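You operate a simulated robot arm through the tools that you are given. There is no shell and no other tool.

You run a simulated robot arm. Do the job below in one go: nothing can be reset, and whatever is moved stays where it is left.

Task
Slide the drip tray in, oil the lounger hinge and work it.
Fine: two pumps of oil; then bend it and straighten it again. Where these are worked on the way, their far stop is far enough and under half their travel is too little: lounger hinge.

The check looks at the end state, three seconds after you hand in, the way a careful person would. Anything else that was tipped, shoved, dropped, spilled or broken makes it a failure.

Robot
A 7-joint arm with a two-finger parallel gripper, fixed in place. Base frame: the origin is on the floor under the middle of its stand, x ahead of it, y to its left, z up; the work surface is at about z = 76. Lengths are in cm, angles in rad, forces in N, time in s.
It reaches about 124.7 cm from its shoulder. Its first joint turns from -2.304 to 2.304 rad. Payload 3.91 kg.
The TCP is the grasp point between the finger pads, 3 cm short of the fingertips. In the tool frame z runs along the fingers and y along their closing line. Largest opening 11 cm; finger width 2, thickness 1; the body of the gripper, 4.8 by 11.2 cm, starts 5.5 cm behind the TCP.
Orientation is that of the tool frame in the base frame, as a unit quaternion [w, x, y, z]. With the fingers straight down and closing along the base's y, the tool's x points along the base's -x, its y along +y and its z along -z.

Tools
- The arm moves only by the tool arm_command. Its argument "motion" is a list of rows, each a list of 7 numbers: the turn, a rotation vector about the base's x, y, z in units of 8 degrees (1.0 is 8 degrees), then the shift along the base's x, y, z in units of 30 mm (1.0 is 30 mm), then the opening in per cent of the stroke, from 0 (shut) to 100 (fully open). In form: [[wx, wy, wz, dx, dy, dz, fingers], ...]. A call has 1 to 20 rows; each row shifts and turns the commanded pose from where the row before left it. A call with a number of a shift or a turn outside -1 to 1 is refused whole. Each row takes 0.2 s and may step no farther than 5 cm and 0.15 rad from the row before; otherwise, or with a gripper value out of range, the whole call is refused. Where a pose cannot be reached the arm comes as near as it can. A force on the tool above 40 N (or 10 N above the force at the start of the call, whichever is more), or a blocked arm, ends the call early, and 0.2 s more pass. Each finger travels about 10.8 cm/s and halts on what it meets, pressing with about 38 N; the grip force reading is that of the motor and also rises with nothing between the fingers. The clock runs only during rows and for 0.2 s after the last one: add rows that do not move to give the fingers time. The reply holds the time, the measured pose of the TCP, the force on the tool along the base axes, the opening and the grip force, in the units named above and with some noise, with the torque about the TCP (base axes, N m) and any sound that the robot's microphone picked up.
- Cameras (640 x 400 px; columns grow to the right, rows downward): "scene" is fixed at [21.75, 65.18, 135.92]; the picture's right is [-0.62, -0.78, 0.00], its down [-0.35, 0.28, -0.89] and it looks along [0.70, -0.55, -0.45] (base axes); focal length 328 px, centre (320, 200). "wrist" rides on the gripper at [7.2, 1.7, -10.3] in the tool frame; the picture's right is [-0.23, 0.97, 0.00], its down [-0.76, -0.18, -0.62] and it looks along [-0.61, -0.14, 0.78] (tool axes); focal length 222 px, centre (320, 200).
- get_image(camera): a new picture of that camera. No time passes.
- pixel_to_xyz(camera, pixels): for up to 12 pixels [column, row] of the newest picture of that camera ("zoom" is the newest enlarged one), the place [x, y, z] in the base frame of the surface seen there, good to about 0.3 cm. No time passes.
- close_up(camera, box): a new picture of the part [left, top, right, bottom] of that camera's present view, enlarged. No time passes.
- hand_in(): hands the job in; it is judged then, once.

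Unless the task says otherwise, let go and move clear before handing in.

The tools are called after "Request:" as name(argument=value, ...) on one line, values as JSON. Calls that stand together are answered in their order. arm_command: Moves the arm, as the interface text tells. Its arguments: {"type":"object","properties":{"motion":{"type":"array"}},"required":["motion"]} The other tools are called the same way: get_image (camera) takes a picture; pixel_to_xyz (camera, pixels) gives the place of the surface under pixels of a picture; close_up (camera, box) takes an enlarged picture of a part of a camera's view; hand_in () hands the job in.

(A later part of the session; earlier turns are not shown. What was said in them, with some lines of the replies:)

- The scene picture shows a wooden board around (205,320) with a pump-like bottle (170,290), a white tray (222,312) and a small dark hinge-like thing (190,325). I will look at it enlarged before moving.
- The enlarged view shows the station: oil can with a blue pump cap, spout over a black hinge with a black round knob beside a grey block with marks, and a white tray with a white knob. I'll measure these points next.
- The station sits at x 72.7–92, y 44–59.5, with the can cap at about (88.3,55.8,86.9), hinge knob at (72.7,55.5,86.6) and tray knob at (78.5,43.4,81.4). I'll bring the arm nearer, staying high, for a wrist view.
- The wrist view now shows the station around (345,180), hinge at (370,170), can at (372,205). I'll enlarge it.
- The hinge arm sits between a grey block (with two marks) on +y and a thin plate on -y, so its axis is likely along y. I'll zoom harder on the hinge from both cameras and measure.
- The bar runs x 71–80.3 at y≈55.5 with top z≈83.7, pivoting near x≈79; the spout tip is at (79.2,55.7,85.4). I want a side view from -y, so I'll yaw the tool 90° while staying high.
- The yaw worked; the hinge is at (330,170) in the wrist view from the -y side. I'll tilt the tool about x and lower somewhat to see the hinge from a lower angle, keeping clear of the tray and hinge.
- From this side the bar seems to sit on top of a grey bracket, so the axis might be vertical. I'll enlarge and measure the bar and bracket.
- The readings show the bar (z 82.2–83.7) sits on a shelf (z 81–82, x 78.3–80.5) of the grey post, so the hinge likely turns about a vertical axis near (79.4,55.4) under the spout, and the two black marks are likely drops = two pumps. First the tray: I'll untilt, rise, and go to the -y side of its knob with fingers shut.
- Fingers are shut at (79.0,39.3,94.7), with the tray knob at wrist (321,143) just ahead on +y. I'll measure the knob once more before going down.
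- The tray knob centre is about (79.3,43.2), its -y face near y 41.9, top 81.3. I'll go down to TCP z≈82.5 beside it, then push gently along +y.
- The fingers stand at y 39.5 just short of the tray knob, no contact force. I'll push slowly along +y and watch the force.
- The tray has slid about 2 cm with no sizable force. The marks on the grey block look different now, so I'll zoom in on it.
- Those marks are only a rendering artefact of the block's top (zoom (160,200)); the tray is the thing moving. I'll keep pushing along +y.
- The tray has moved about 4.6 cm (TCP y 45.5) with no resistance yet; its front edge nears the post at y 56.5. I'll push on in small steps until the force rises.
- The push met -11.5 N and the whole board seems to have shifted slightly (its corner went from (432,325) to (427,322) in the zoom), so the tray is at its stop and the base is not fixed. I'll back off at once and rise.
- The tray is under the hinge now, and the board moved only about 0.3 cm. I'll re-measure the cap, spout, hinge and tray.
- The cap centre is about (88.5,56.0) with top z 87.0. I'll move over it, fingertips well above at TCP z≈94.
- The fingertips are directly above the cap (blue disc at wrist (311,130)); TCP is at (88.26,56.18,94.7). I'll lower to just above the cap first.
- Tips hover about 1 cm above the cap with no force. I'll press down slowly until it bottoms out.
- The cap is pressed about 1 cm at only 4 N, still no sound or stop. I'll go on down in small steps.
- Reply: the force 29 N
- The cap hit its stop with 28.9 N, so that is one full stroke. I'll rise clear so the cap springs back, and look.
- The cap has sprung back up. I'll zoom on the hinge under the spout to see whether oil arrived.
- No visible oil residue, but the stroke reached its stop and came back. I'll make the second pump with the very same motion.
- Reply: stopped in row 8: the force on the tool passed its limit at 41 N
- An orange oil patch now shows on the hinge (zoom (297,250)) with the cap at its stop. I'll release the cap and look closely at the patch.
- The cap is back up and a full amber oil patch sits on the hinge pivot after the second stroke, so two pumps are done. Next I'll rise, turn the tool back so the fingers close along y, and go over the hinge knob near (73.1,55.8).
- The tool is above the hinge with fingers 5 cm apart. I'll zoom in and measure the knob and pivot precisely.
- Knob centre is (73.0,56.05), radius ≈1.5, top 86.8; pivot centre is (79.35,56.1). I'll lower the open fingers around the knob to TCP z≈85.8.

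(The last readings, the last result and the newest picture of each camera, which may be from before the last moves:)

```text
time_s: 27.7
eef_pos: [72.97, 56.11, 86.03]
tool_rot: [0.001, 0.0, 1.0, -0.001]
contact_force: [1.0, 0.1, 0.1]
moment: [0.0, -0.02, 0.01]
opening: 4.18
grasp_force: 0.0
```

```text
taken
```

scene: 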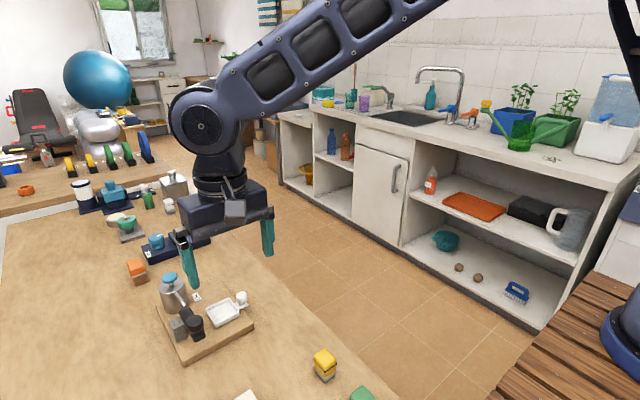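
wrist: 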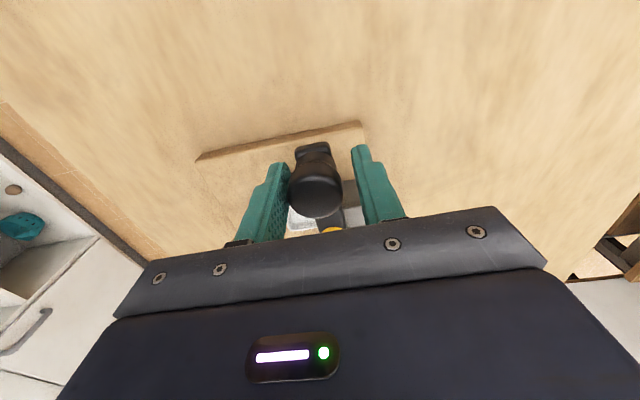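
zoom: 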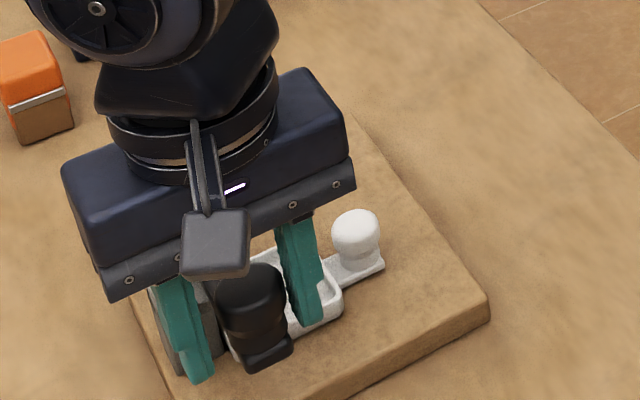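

The fingers straddle the knob with about 0.6 cm of play each side, no force. I'll try bending towards -y by a small test of about 8° and read the force.

Request:
arm_command(motion=[[0, 0, 0, 0, -0.2, 0, 38], [0, 0, 0.5, 0.02, -0.14, 0, 38], [0, 0, 0.5, 0.03, -0.14, 0, 38], [0, 0, 0, 0, 0, 0, 38]])

Request:
close_up(camera="scene", box=[150, 250, 270, 350])

Request:
close_up(camera="wrist", box=[180, 100, 420, 240])

```text
time_s: 28.7
eef_pos: [73.08, 54.68, 85.82]
tool_rot: [0.001, -0.07, 0.998, -0.001]
contact_force: [0.1, 0.0, 0.0]
moment: [0.0, 0.0, 0.03]
opening: 4.18
grasp_force: 0.1
```

```text
4.00 times, centred on (210, 300) of scene
```

zoom: 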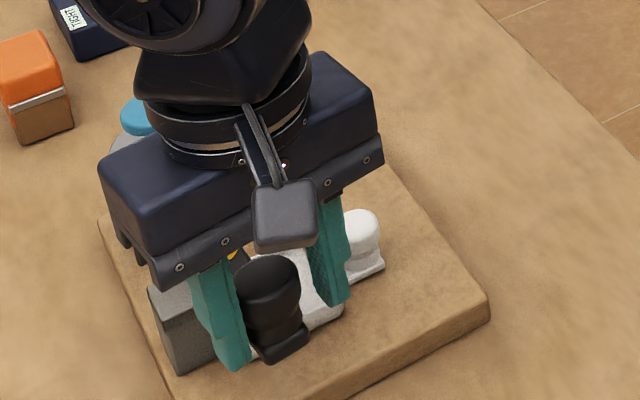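

```text
2.67 times, centred on (300, 170) of wrist
```

zoom: 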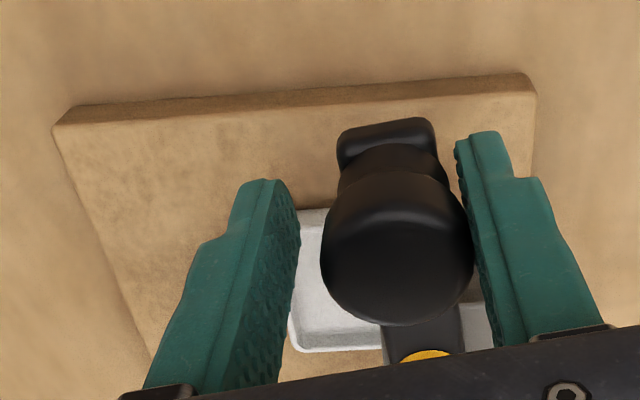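

The bar swung freely towards -y (knob from (252,290) to (268,285) in the scene zoom) with no force and the board stayed put. I'll go on along the arc about 16° more.

Request:
arm_command(motion=[[0, 0, 0.5, 0.0384, -0.1433, 0, 38], [0, 0, 0.5, 0.0483, -0.1403, 0, 38], [0, 0, 0.5, 0.058, -0.1366, 0, 38], [0, 0, 0.5, 0.0674, -0.1322, 0, 38], [0, 0, 0, 0, 0, 0, 38]])

Request:
close_up(camera="scene", box=[150, 250, 270, 350])

Request:
close_up(camera="wrist", box=[180, 100, 420, 240])

```text
time_s: 29.9
eef_pos: [73.84, 53.12, 86.0]
tool_rot: [0.001, -0.208, 0.978, -0.001]
contact_force: [0.4, -0.3, -1.0]
moment: [-0.01, 0.02, 0.0]
opening: 4.17
grasp_force: 0.2
```

```text
4.00 times, centred on (210, 300) of scene
```

zoom: 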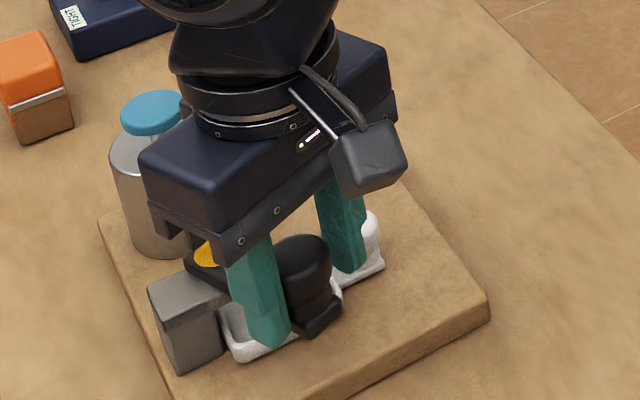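

```text
2.67 times, centred on (300, 170) of wrist
```

zoom: 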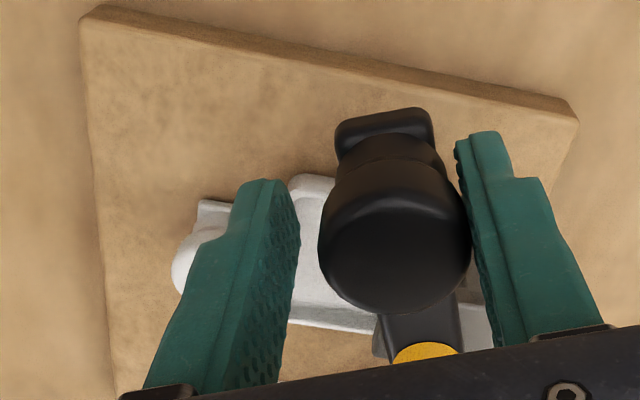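

Bar now at about 24° with force below 1 N, board still. I'll continue in shorter calls to notice the stop early.

Request:
arm_command(motion=[[0, 0, 0.5, 0.0764, -0.1272, 0, 38], [0, 0, 0.5, 0.0851, -0.1216, 0, 38], [0, 0, 0.5, 0.0934, -0.1153, 0, 38], [0, 0, 0, 0, 0, 0, 38]])

```text
time_s: 30.9
eef_pos: [74.71, 52.04, 85.96]
tool_rot: [0.001, -0.309, 0.951, 0.0]
contact_force: [0.0, 0.2, 0.0]
moment: [0.01, 0.0, -0.02]
opening: 4.19
grasp_force: 0.1
```

Still no force at about 36°; I go on by another 12°.

Request:
arm_command(motion=[[0, 0, 0.5, 0.06, -0.14, 0, 38], [0, 0, 0.5, 0.1085, -0.1012, 0, 38], [0, 0, 0.5, 0.1153, -0.0934, 0, 38], [0, 0, 0, 0, 0, 0, 38]])

Request:
close_up(camera="scene", box=[150, 250, 270, 350])

Request:
close_up(camera="wrist", box=[180, 100, 420, 240])

```text
time_s: 31.9
eef_pos: [75.65, 50.89, 86.03]
tool_rot: [0.001, -0.407, 0.913, -0.001]
contact_force: [0.5, -0.8, -0.4]
moment: [0.01, -0.02, -0.03]
opening: 4.19
grasp_force: 0.0
```

```text
4.00 times, centred on (210, 300) of scene
```

zoom: 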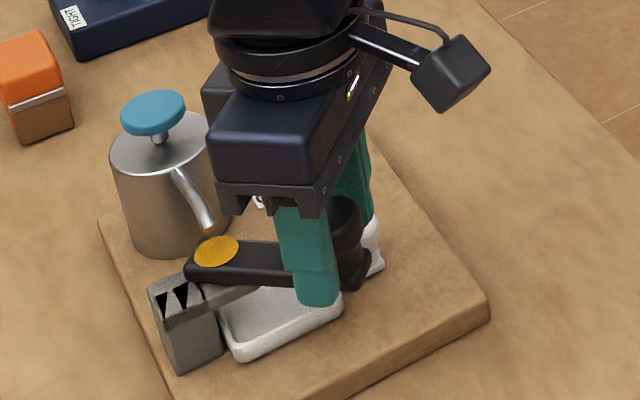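

```text
2.67 times, centred on (300, 170) of wrist
```

zoom: 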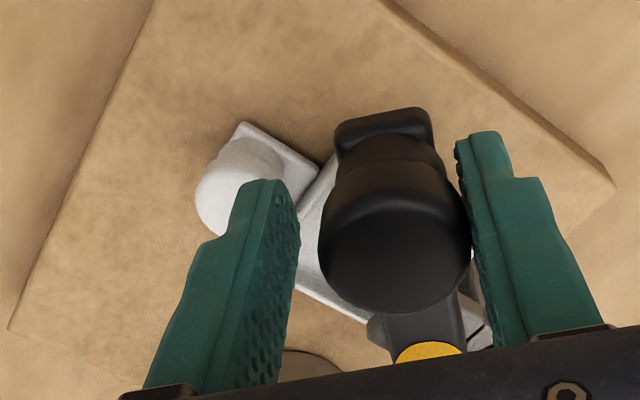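

Bar at about 49°, still no force and board still. I'll continue 12° more.

Request:
arm_command(motion=[[0, 0, 0.5, 0.1245, -0.0808, 0, 38], [0, 0, 0.5, 0.1298, -0.0719, 0, 38], [0, 0, 0.5, 0.1345, -0.0627, 0, 38], [0, 0, 0, 0, 0, 0, 38]])

Request:
close_up(camera="wrist", box=[180, 100, 420, 240])

```text
time_s: 32.9
eef_pos: [76.64, 50.08, 85.88]
tool_rot: [0.001, -0.5, 0.866, -0.001]
contact_force: [0.7, -0.2, -0.3]
moment: [0.02, 0.04, 0.01]
opening: 4.17
grasp_force: 0.1
```

```text
2.67 times, centred on (300, 170) of wrist
```

zoom: 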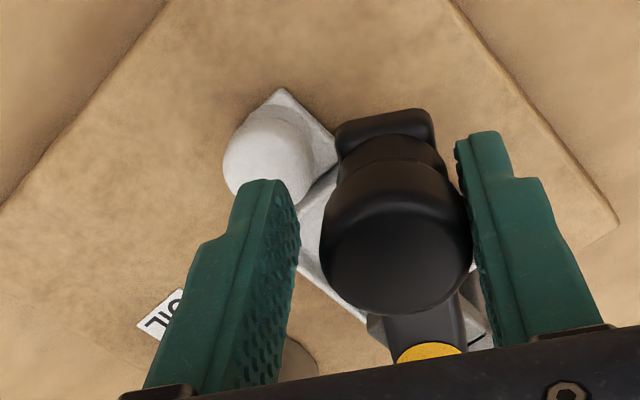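

Now at about 61° with no resistance. Continuing in small steps.

Request:
arm_command(motion=[[0, 0, 0.5, 0.1385, -0.0532, 0, 38], [0, 0, 0.5, 0.1419, -0.0434, 0, 38], [0, 0, 0, 0, 0, 0, 38]])

Request:
close_up(camera="scene", box=[150, 250, 270, 350])

```text
time_s: 33.7
eef_pos: [77.54, 49.85, 85.88]
tool_rot: [0.001, -0.559, 0.829, -0.001]
contact_force: [0.6, -0.3, -0.5]
moment: [-0.01, 0.0, 0.02]
opening: 4.18
grasp_force: 0.0
```

```text
4.00 times, centred on (210, 300) of scene
```

zoom: 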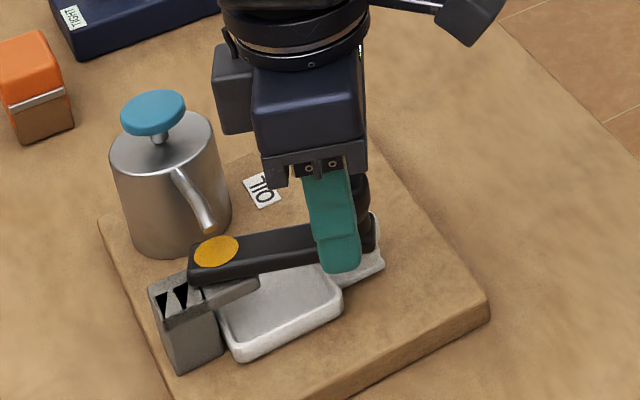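

About 69° now, free and board unmoved. Two more small steps.

Request:
arm_command(motion=[[0, 0, 0.5, 0.1446, -0.0334, 0, 38], [0, 0, 0.5, 0.1466, -0.0232, 0, 38], [0, 0, 0, 0, 0, 0, 38]])

Request:
close_up(camera="wrist", box=[180, 100, 420, 240])

```text
time_s: 34.5
eef_pos: [78.42, 49.84, 85.94]
tool_rot: [0.002, -0.615, 0.788, 0.0]
contact_force: [0.7, 0.2, 0.6]
moment: [-0.03, -0.01, -0.02]
opening: 4.17
grasp_force: 0.1
```

```text
2.67 times, centred on (300, 170) of wrist
```

zoom: 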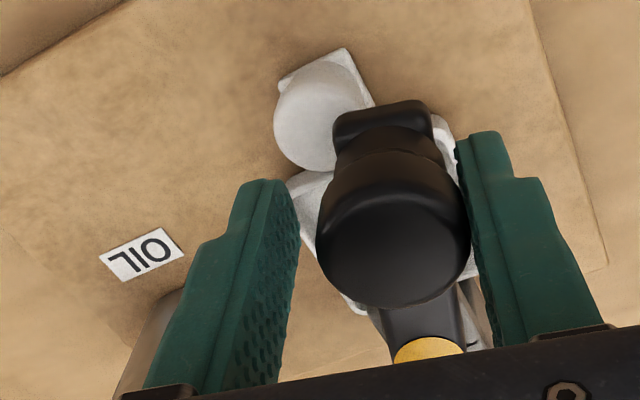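

About 77°; the bar tip will pass just above the tray knob (81.3 vs bar underside ~82). I'll advance 8° more and check the force.

Request:
arm_command(motion=[[0, 0, 0.5, 0.1478, -0.0129, 0, 38], [0, 0, 0.5, 0.1484, -0.0026, 0, 38], [0, 0, 0, 0, 0, 0, 38]])

Request:
close_up(camera="scene", box=[150, 250, 270, 350])

Request:
close_up(camera="wrist", box=[180, 100, 420, 240])

```text
time_s: 35.3
eef_pos: [79.14, 49.73, 85.99]
tool_rot: [0.002, -0.67, 0.742, 0.001]
contact_force: [-8.7, 3.2, -1.6]
moment: [-0.1, 0.02, -0.08]
opening: 4.61
grasp_force: 4.5
```

```text
4.00 times, centred on (210, 300) of scene
```

zoom: 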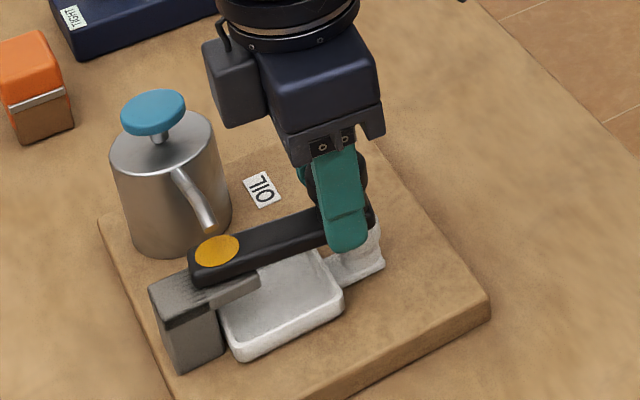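

```text
2.67 times, centred on (300, 170) of wrist
```

zoom: 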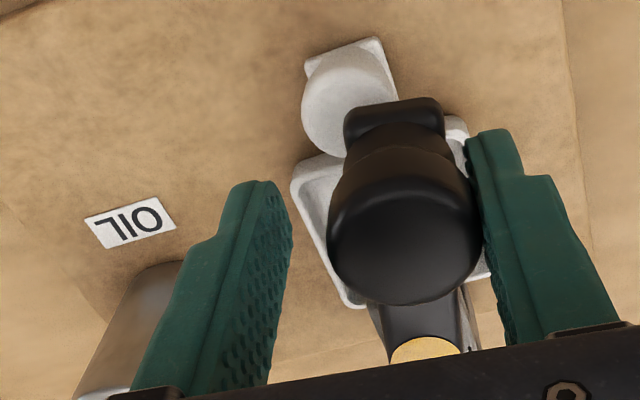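

A resistance of about 9 N appeared at about 83° and the fingers were pressed open a little, so the bar has met a stop. I'll check where bar, tray knob and board are before straightening.

Request:
pixel_to_xyz(camera="zoom", pixels=[[403, 250], [340, 235], [470, 235], [395, 110], [350, 130], [440, 120], [345, 80], [345, 100], [380, 150], [425, 350], [308, 70], [330, 150]])

Request:
close_up(camera="scene", box=[195, 280, 255, 330])

```text
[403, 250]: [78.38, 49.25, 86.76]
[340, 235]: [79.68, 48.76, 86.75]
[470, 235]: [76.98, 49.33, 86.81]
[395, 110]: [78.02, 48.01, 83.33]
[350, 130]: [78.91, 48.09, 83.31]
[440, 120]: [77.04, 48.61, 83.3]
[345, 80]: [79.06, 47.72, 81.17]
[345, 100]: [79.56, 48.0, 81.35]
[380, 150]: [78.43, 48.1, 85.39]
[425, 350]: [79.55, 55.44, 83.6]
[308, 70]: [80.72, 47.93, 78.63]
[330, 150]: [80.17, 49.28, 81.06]
```

```text
8.00 times, centred on (225, 305) of scene
```

zoom: 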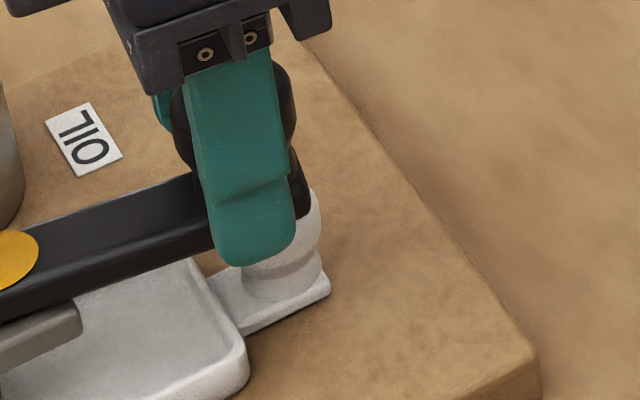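

The knob is at about (78.35,49.6), i.e. the bar is bent about 81° at its own far stop; tray and board look unmoved. Now I'll straighten it: take up the play and follow the arc back.

Request:
arm_command(motion=[[0, 0, 0, -0.133, 0.013, 0, 38], [0, 0, 0, -0.133, 0.013, 0, 38], [0, 0, 0, -0.133, 0.013, 0, 38], [0, 0, -0.5, -0.1444, 0.0344, 0, 38], [0, 0, -0.5, -0.1416, 0.0444, 0, 38], [0, 0, -0.5, -0.1382, 0.0541, 0, 38], [0, 0, -0.5, -0.1341, 0.0637, 0, 38], [0, 0, -0.5, -0.1293, 0.0729, 0, 38], [0, 0, -0.5, -0.1239, 0.0817, 0, 38], [0, 0, 0, 0, 0, 0, 38]])

Request:
close_up(camera="scene", box=[150, 250, 270, 350])

Request:
close_up(camera="wrist", box=[180, 100, 420, 240])

```text
time_s: 37.5
eef_pos: [75.46, 50.87, 85.85]
tool_rot: [0.001, -0.5, 0.866, 0.0]
contact_force: [0.3, -0.1, -0.2]
moment: [0.01, 0.02, -0.03]
opening: 4.17
grasp_force: 0.1
```

```text
4.00 times, centred on (210, 300) of scene
```

zoom: 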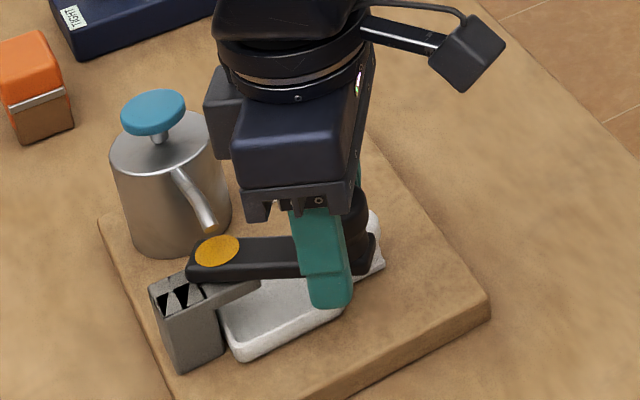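

```text
2.67 times, centred on (300, 170) of wrist
```

zoom: 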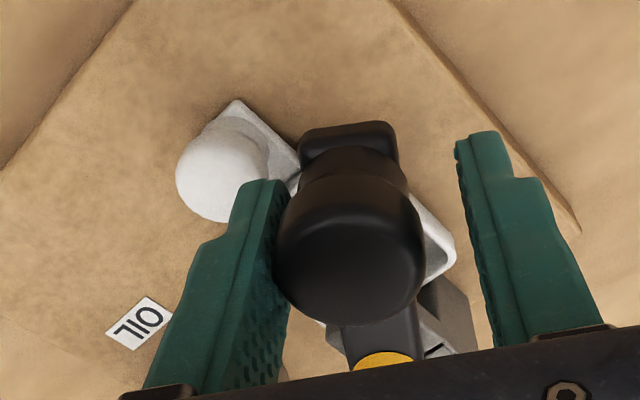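

The bar is following back with no force. I'll continue the arc.

Request:
arm_command(motion=[[0, 0, -0.5, -0.1179, 0.0901, 0, 38], [0, 0, -0.5, -0.1113, 0.0981, 0, 38], [0, 0, -0.5, -0.1042, 0.1057, 0, 38], [0, 0, -0.5, -0.0966, 0.1127, 0, 38], [0, 0, -0.5, -0.0885, 0.1191, 0, 38], [0, 0, -0.5, -0.08, 0.125, 0, 38], [0, 0, -0.5, -0.071, 0.1303, 0, 38], [0, 0, -0.5, -0.0618, 0.1349, 0, 38], [0, 0, 0, 0, 0, 0, 38]])

Request:
close_up(camera="wrist", box=[180, 100, 420, 240])

```text
time_s: 39.5
eef_pos: [73.48, 53.66, 85.83]
tool_rot: [0.001, -0.241, 0.971, -0.001]
contact_force: [0.4, -0.2, 0.0]
moment: [-0.01, 0.01, -0.02]
opening: 4.15
grasp_force: 0.0
```

```text
2.67 times, centred on (300, 170) of wrist
```

zoom: 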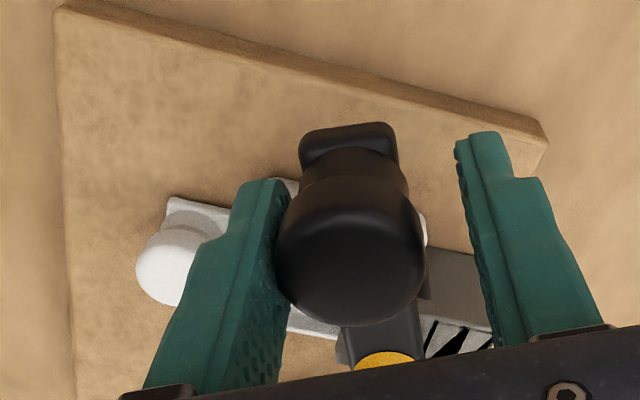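

Bar at about 28°, on track. I'll do 16° more, then the last bit slowly.

Request:
arm_command(motion=[[0, 0, -0.5, -0.0522, 0.1389, 0, 38], [0, 0, -0.5, -0.0424, 0.1422, 0, 38], [0, 0, -0.5, -0.0324, 0.1448, 0, 38], [0, 0, -0.5, -0.0222, 0.1467, 0, 38], [0, 0, -0.5, -0.0119, 0.1479, 0, 38], [0, 0, 0, 0, 0, 0, 38]])

Request:
close_up(camera="wrist", box=[180, 100, 420, 240])

Request:
close_up(camera="scene", box=[150, 250, 270, 350])

```text
time_s: 40.9
eef_pos: [72.72, 55.84, 85.97]
tool_rot: [0.001, -0.07, 0.998, -0.001]
contact_force: [-0.9, 1.1, -0.4]
moment: [0.06, -0.01, 0.0]
opening: 4.19
grasp_force: 0.1
```

```text
2.67 times, centred on (300, 170) of wrist
```

zoom: 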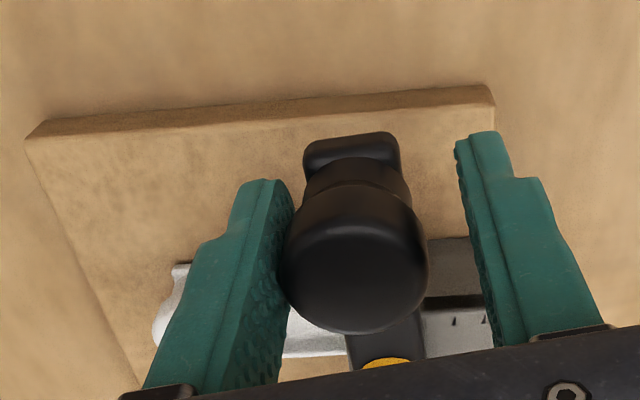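

```text
4.00 times, centred on (210, 300) of scene
```

zoom: 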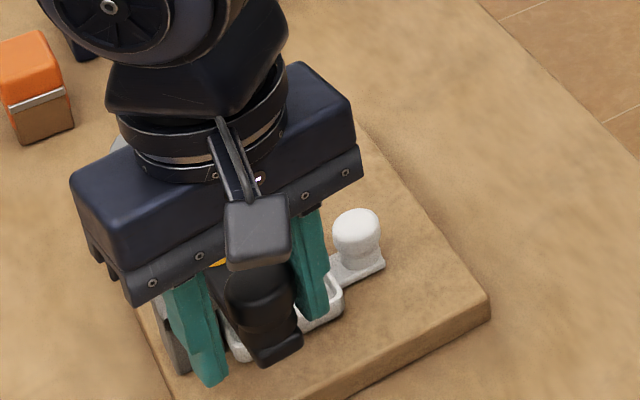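

About 7° is left. I'll move another 4–5° and check force and knob place.

Request:
arm_command(motion=[[0, 0, -0.5, -0.0016, 0.1484, 0, 38], [0, 0, 0, 0, 0, 0, 38]])

Request:
close_up(camera="wrist", box=[180, 100, 420, 240])

```text
time_s: 41.5
eef_pos: [72.77, 56.4, 85.96]
tool_rot: [0.001, -0.034, 0.999, -0.001]
contact_force: [0.7, 0.4, -1.1]
moment: [-0.02, -0.02, -0.02]
opening: 4.24
grasp_force: 0.4
```

```text
2.67 times, centred on (300, 170) of wrist
```

zoom: 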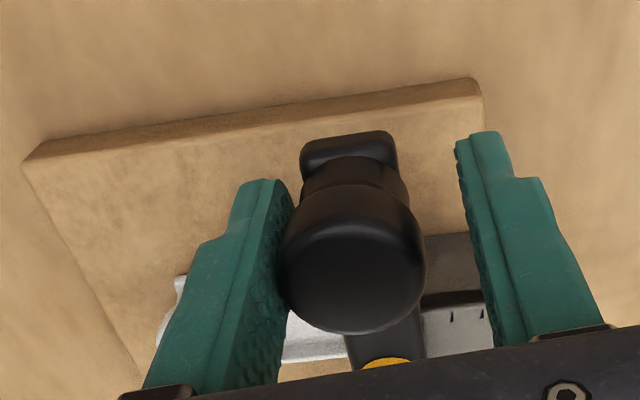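

Opening rose slightly to 4.24, hinting at light contact near the straight position. I'll measure the knob and bar line.

Request:
pixel_to_xyz(camera="zoom", pixels=[[353, 265], [285, 265], [424, 260], [353, 235], [353, 320], [348, 145], [305, 155], [392, 145], [385, 362], [420, 335], [348, 350], [366, 364]])

Request:
close_up(camera="scene", box=[150, 250, 270, 350])

```text
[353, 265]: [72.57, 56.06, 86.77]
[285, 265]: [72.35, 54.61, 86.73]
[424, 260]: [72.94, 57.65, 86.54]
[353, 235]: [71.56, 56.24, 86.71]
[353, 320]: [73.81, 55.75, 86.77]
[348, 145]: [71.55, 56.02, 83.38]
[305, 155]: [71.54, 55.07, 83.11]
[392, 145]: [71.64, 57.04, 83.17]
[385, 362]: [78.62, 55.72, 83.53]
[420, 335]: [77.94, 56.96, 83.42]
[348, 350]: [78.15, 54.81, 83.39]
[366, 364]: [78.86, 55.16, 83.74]
```

```text
4.00 times, centred on (210, 300) of scene
```

zoom: 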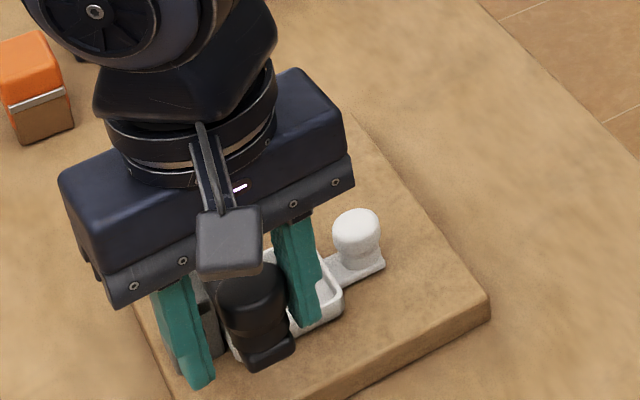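

The bar's tip, knob and near end all lie at y≈56.0–56.1, so it is practically straight as at the start. I'll give one very gentle nudge to seat it and read the force.

Request:
arm_command(motion=[[0, 0, -0.25, 0, 0.04, 0, 38], [0, 0, -0.25, 0, 0.03, 0, 38], [0, 0, 0, 0, 0, 0, 38]])

Request:
close_up(camera="scene", box=[150, 250, 270, 350])

```text
time_s: 42.3
eef_pos: [72.96, 56.38, 85.8]
tool_rot: [0.001, 0.0, 1.0, -0.001]
contact_force: [2.1, -5.3, -0.5]
moment: [0.0, -0.02, -0.01]
opening: 4.42
grasp_force: 1.9
```

```text
4.00 times, centred on (210, 300) of scene
```

zoom: 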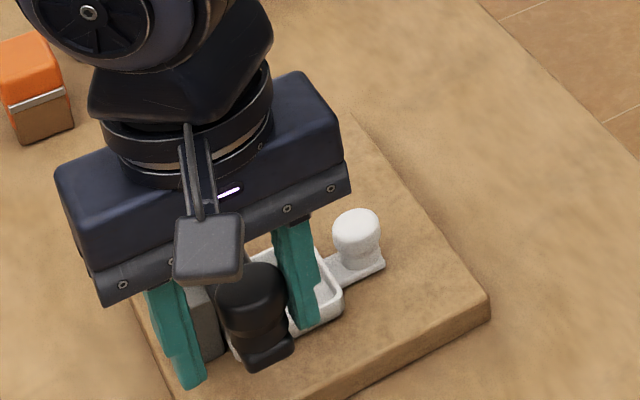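

Now it reads -5.3 N against the straight stop, so it is straight. I'll centre the fingers around the knob, open a little and rise clear.

Request:
arm_command(motion=[[0, 0, 0, 0, -0.13, 0, 42], [0, 0, 0, 0, 0, 0, 46], [0, 0, 0, 0, 0, 0.5, 46], [0, 0, 0, 0, 0, 0.9, 46], [0, 0, 0, 0, 0, 0.9, 46], [0, 0, 0, -0.9, 0, 0.9, 46], [0, 0, 0, -0.9, 0, 0.6, 46], [0, 0, 0, -0.9, 0, 0.3, 46], [0, 0, 0, -0.9, 0, 0, 46], [0, 0, 0, 0, 0, 0, 46]])

Request:
close_up(camera="scene", box=[150, 250, 270, 350])

Request:
get_image(camera="scene")

Request:
get_image(camera="wrist")

```text
time_s: 44.5
eef_pos: [62.33, 56.36, 98.3]
tool_rot: [0.001, 0.001, 1.0, -0.002]
contact_force: [0.3, 0.0, 0.3]
moment: [0.0, -0.02, 0.01]
opening: 5.04
grasp_force: 0.1
```

```text
4.00 times, centred on (210, 300) of scene
```

zoom: 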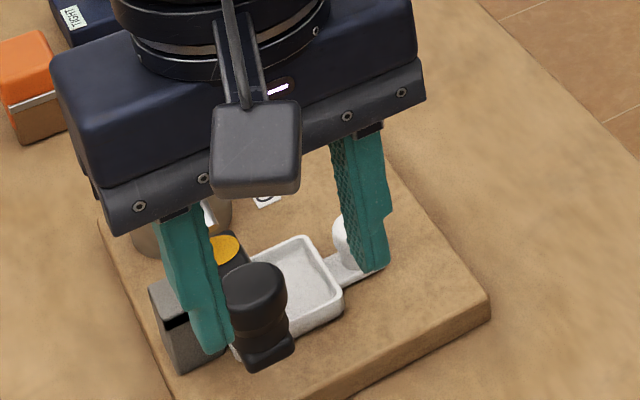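

```text
taken
```

scene: 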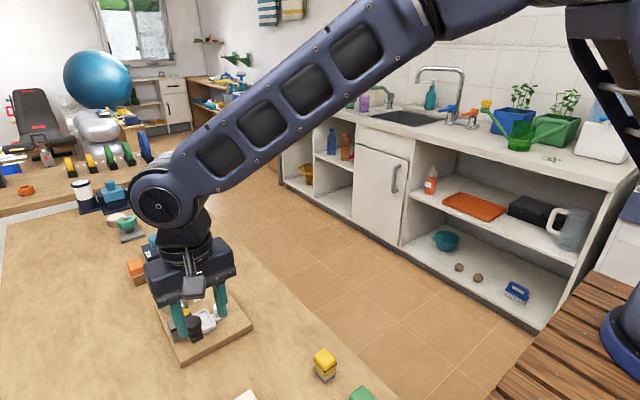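

```text
taken
```

wrist: 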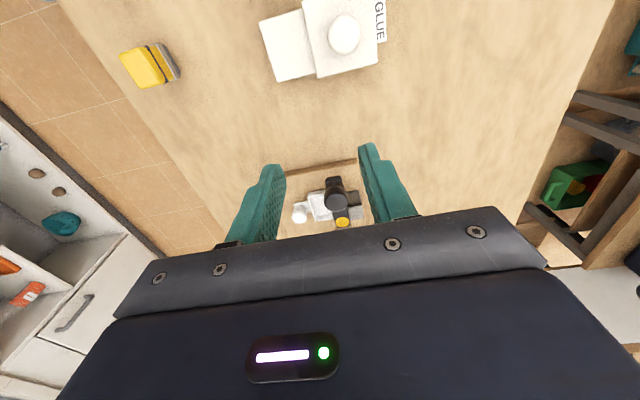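

The arm is clear. I'll withdraw towards the start pose so the whole station is visible for a final check.

Request:
arm_command(motion=[[0, 0, 0, -0.7, -0.2, 0.8, 60], [0, 0, 0, -0.9, -0.35, 0.8, 80], [0, 0, 0, -0.9, -0.35, 0.8, 100], [0, 0, 0, -0.9, -0.35, 0.8, 100], [0, 0, 0, -0.9, -0.35, 0.8, 100], [0, 0, 0, -0.9, -0.35, 0.8, 100], [0, 0, 0, -0.9, -0.35, 0.8, 100], [0, 0, 0, -0.9, -0.35, 0.8, 100], [0, 0, 0, -0.9, -0.35, 0.5, 100], [0, 0, 0, 0, 0, 0, 100]])

Request:
close_up(camera="scene", box=[150, 260, 260, 370])

Request:
get_image(camera="scene")

```text
time_s: 46.7
eef_pos: [38.31, 46.97, 119.08]
tool_rot: [0.001, 0.0, 1.0, -0.001]
contact_force: [0.4, 0.0, 0.5]
moment: [-0.03, 0.0, 0.0]
opening: 11.02
grasp_force: 0.0
```

```text
3.64 times, centred on (205, 315) of scene
```

zoom: 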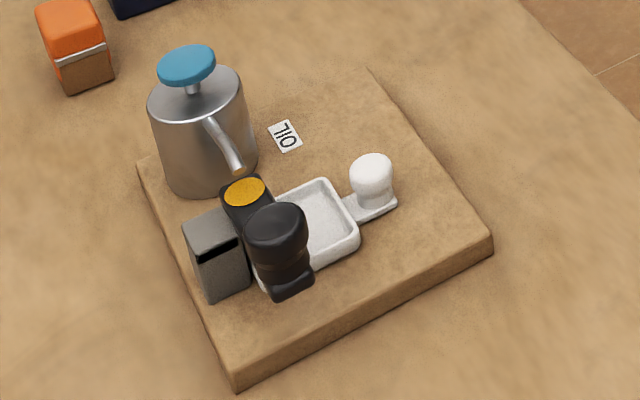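

```text
taken
```

scene: 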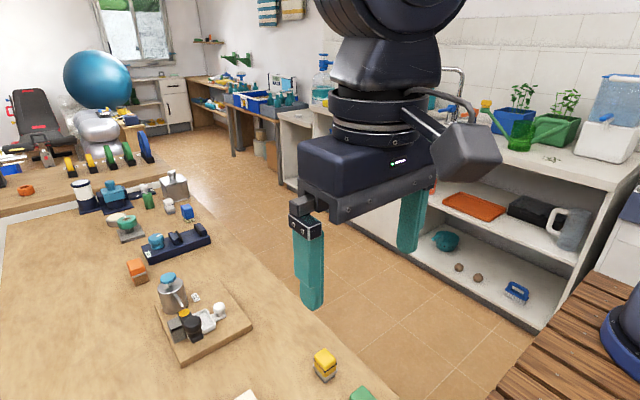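

The final view matches what is wanted: tray in under the hinge, oil patch on the pivot (zoom (245,190)), bar straight again (knob (275,225), foot (290,290) as before bending), can cap up, board corners unchanged since the tray stop, and nothing else moved. The arm is clear, so I hand in.

Request:
hand_in()

```text
The job is handed in.
```

The drip tray is in, the lounger hinge is oiled, and it has been bent and straightened again. I handed the job in with the arm clear. No verdict has come back yet.

- **Drip tray:** it slid in until it met its stop under the hinge. That last push also moved the whole station board about 0.3 cm along +y. I left it there rather than risk disturbing it further.
- **Oil:** I pressed the can cap to its stop twice. The oil patch on the hinge only showed after the second press. I took both presses as counted, because both reached the same depth.
- **Hinge:** I bent it about 81° to its far stop, then brought it back until it met its straight stop. It moved freely both ways.

In the final picture nothing else appears tipped, shoved or spilled.
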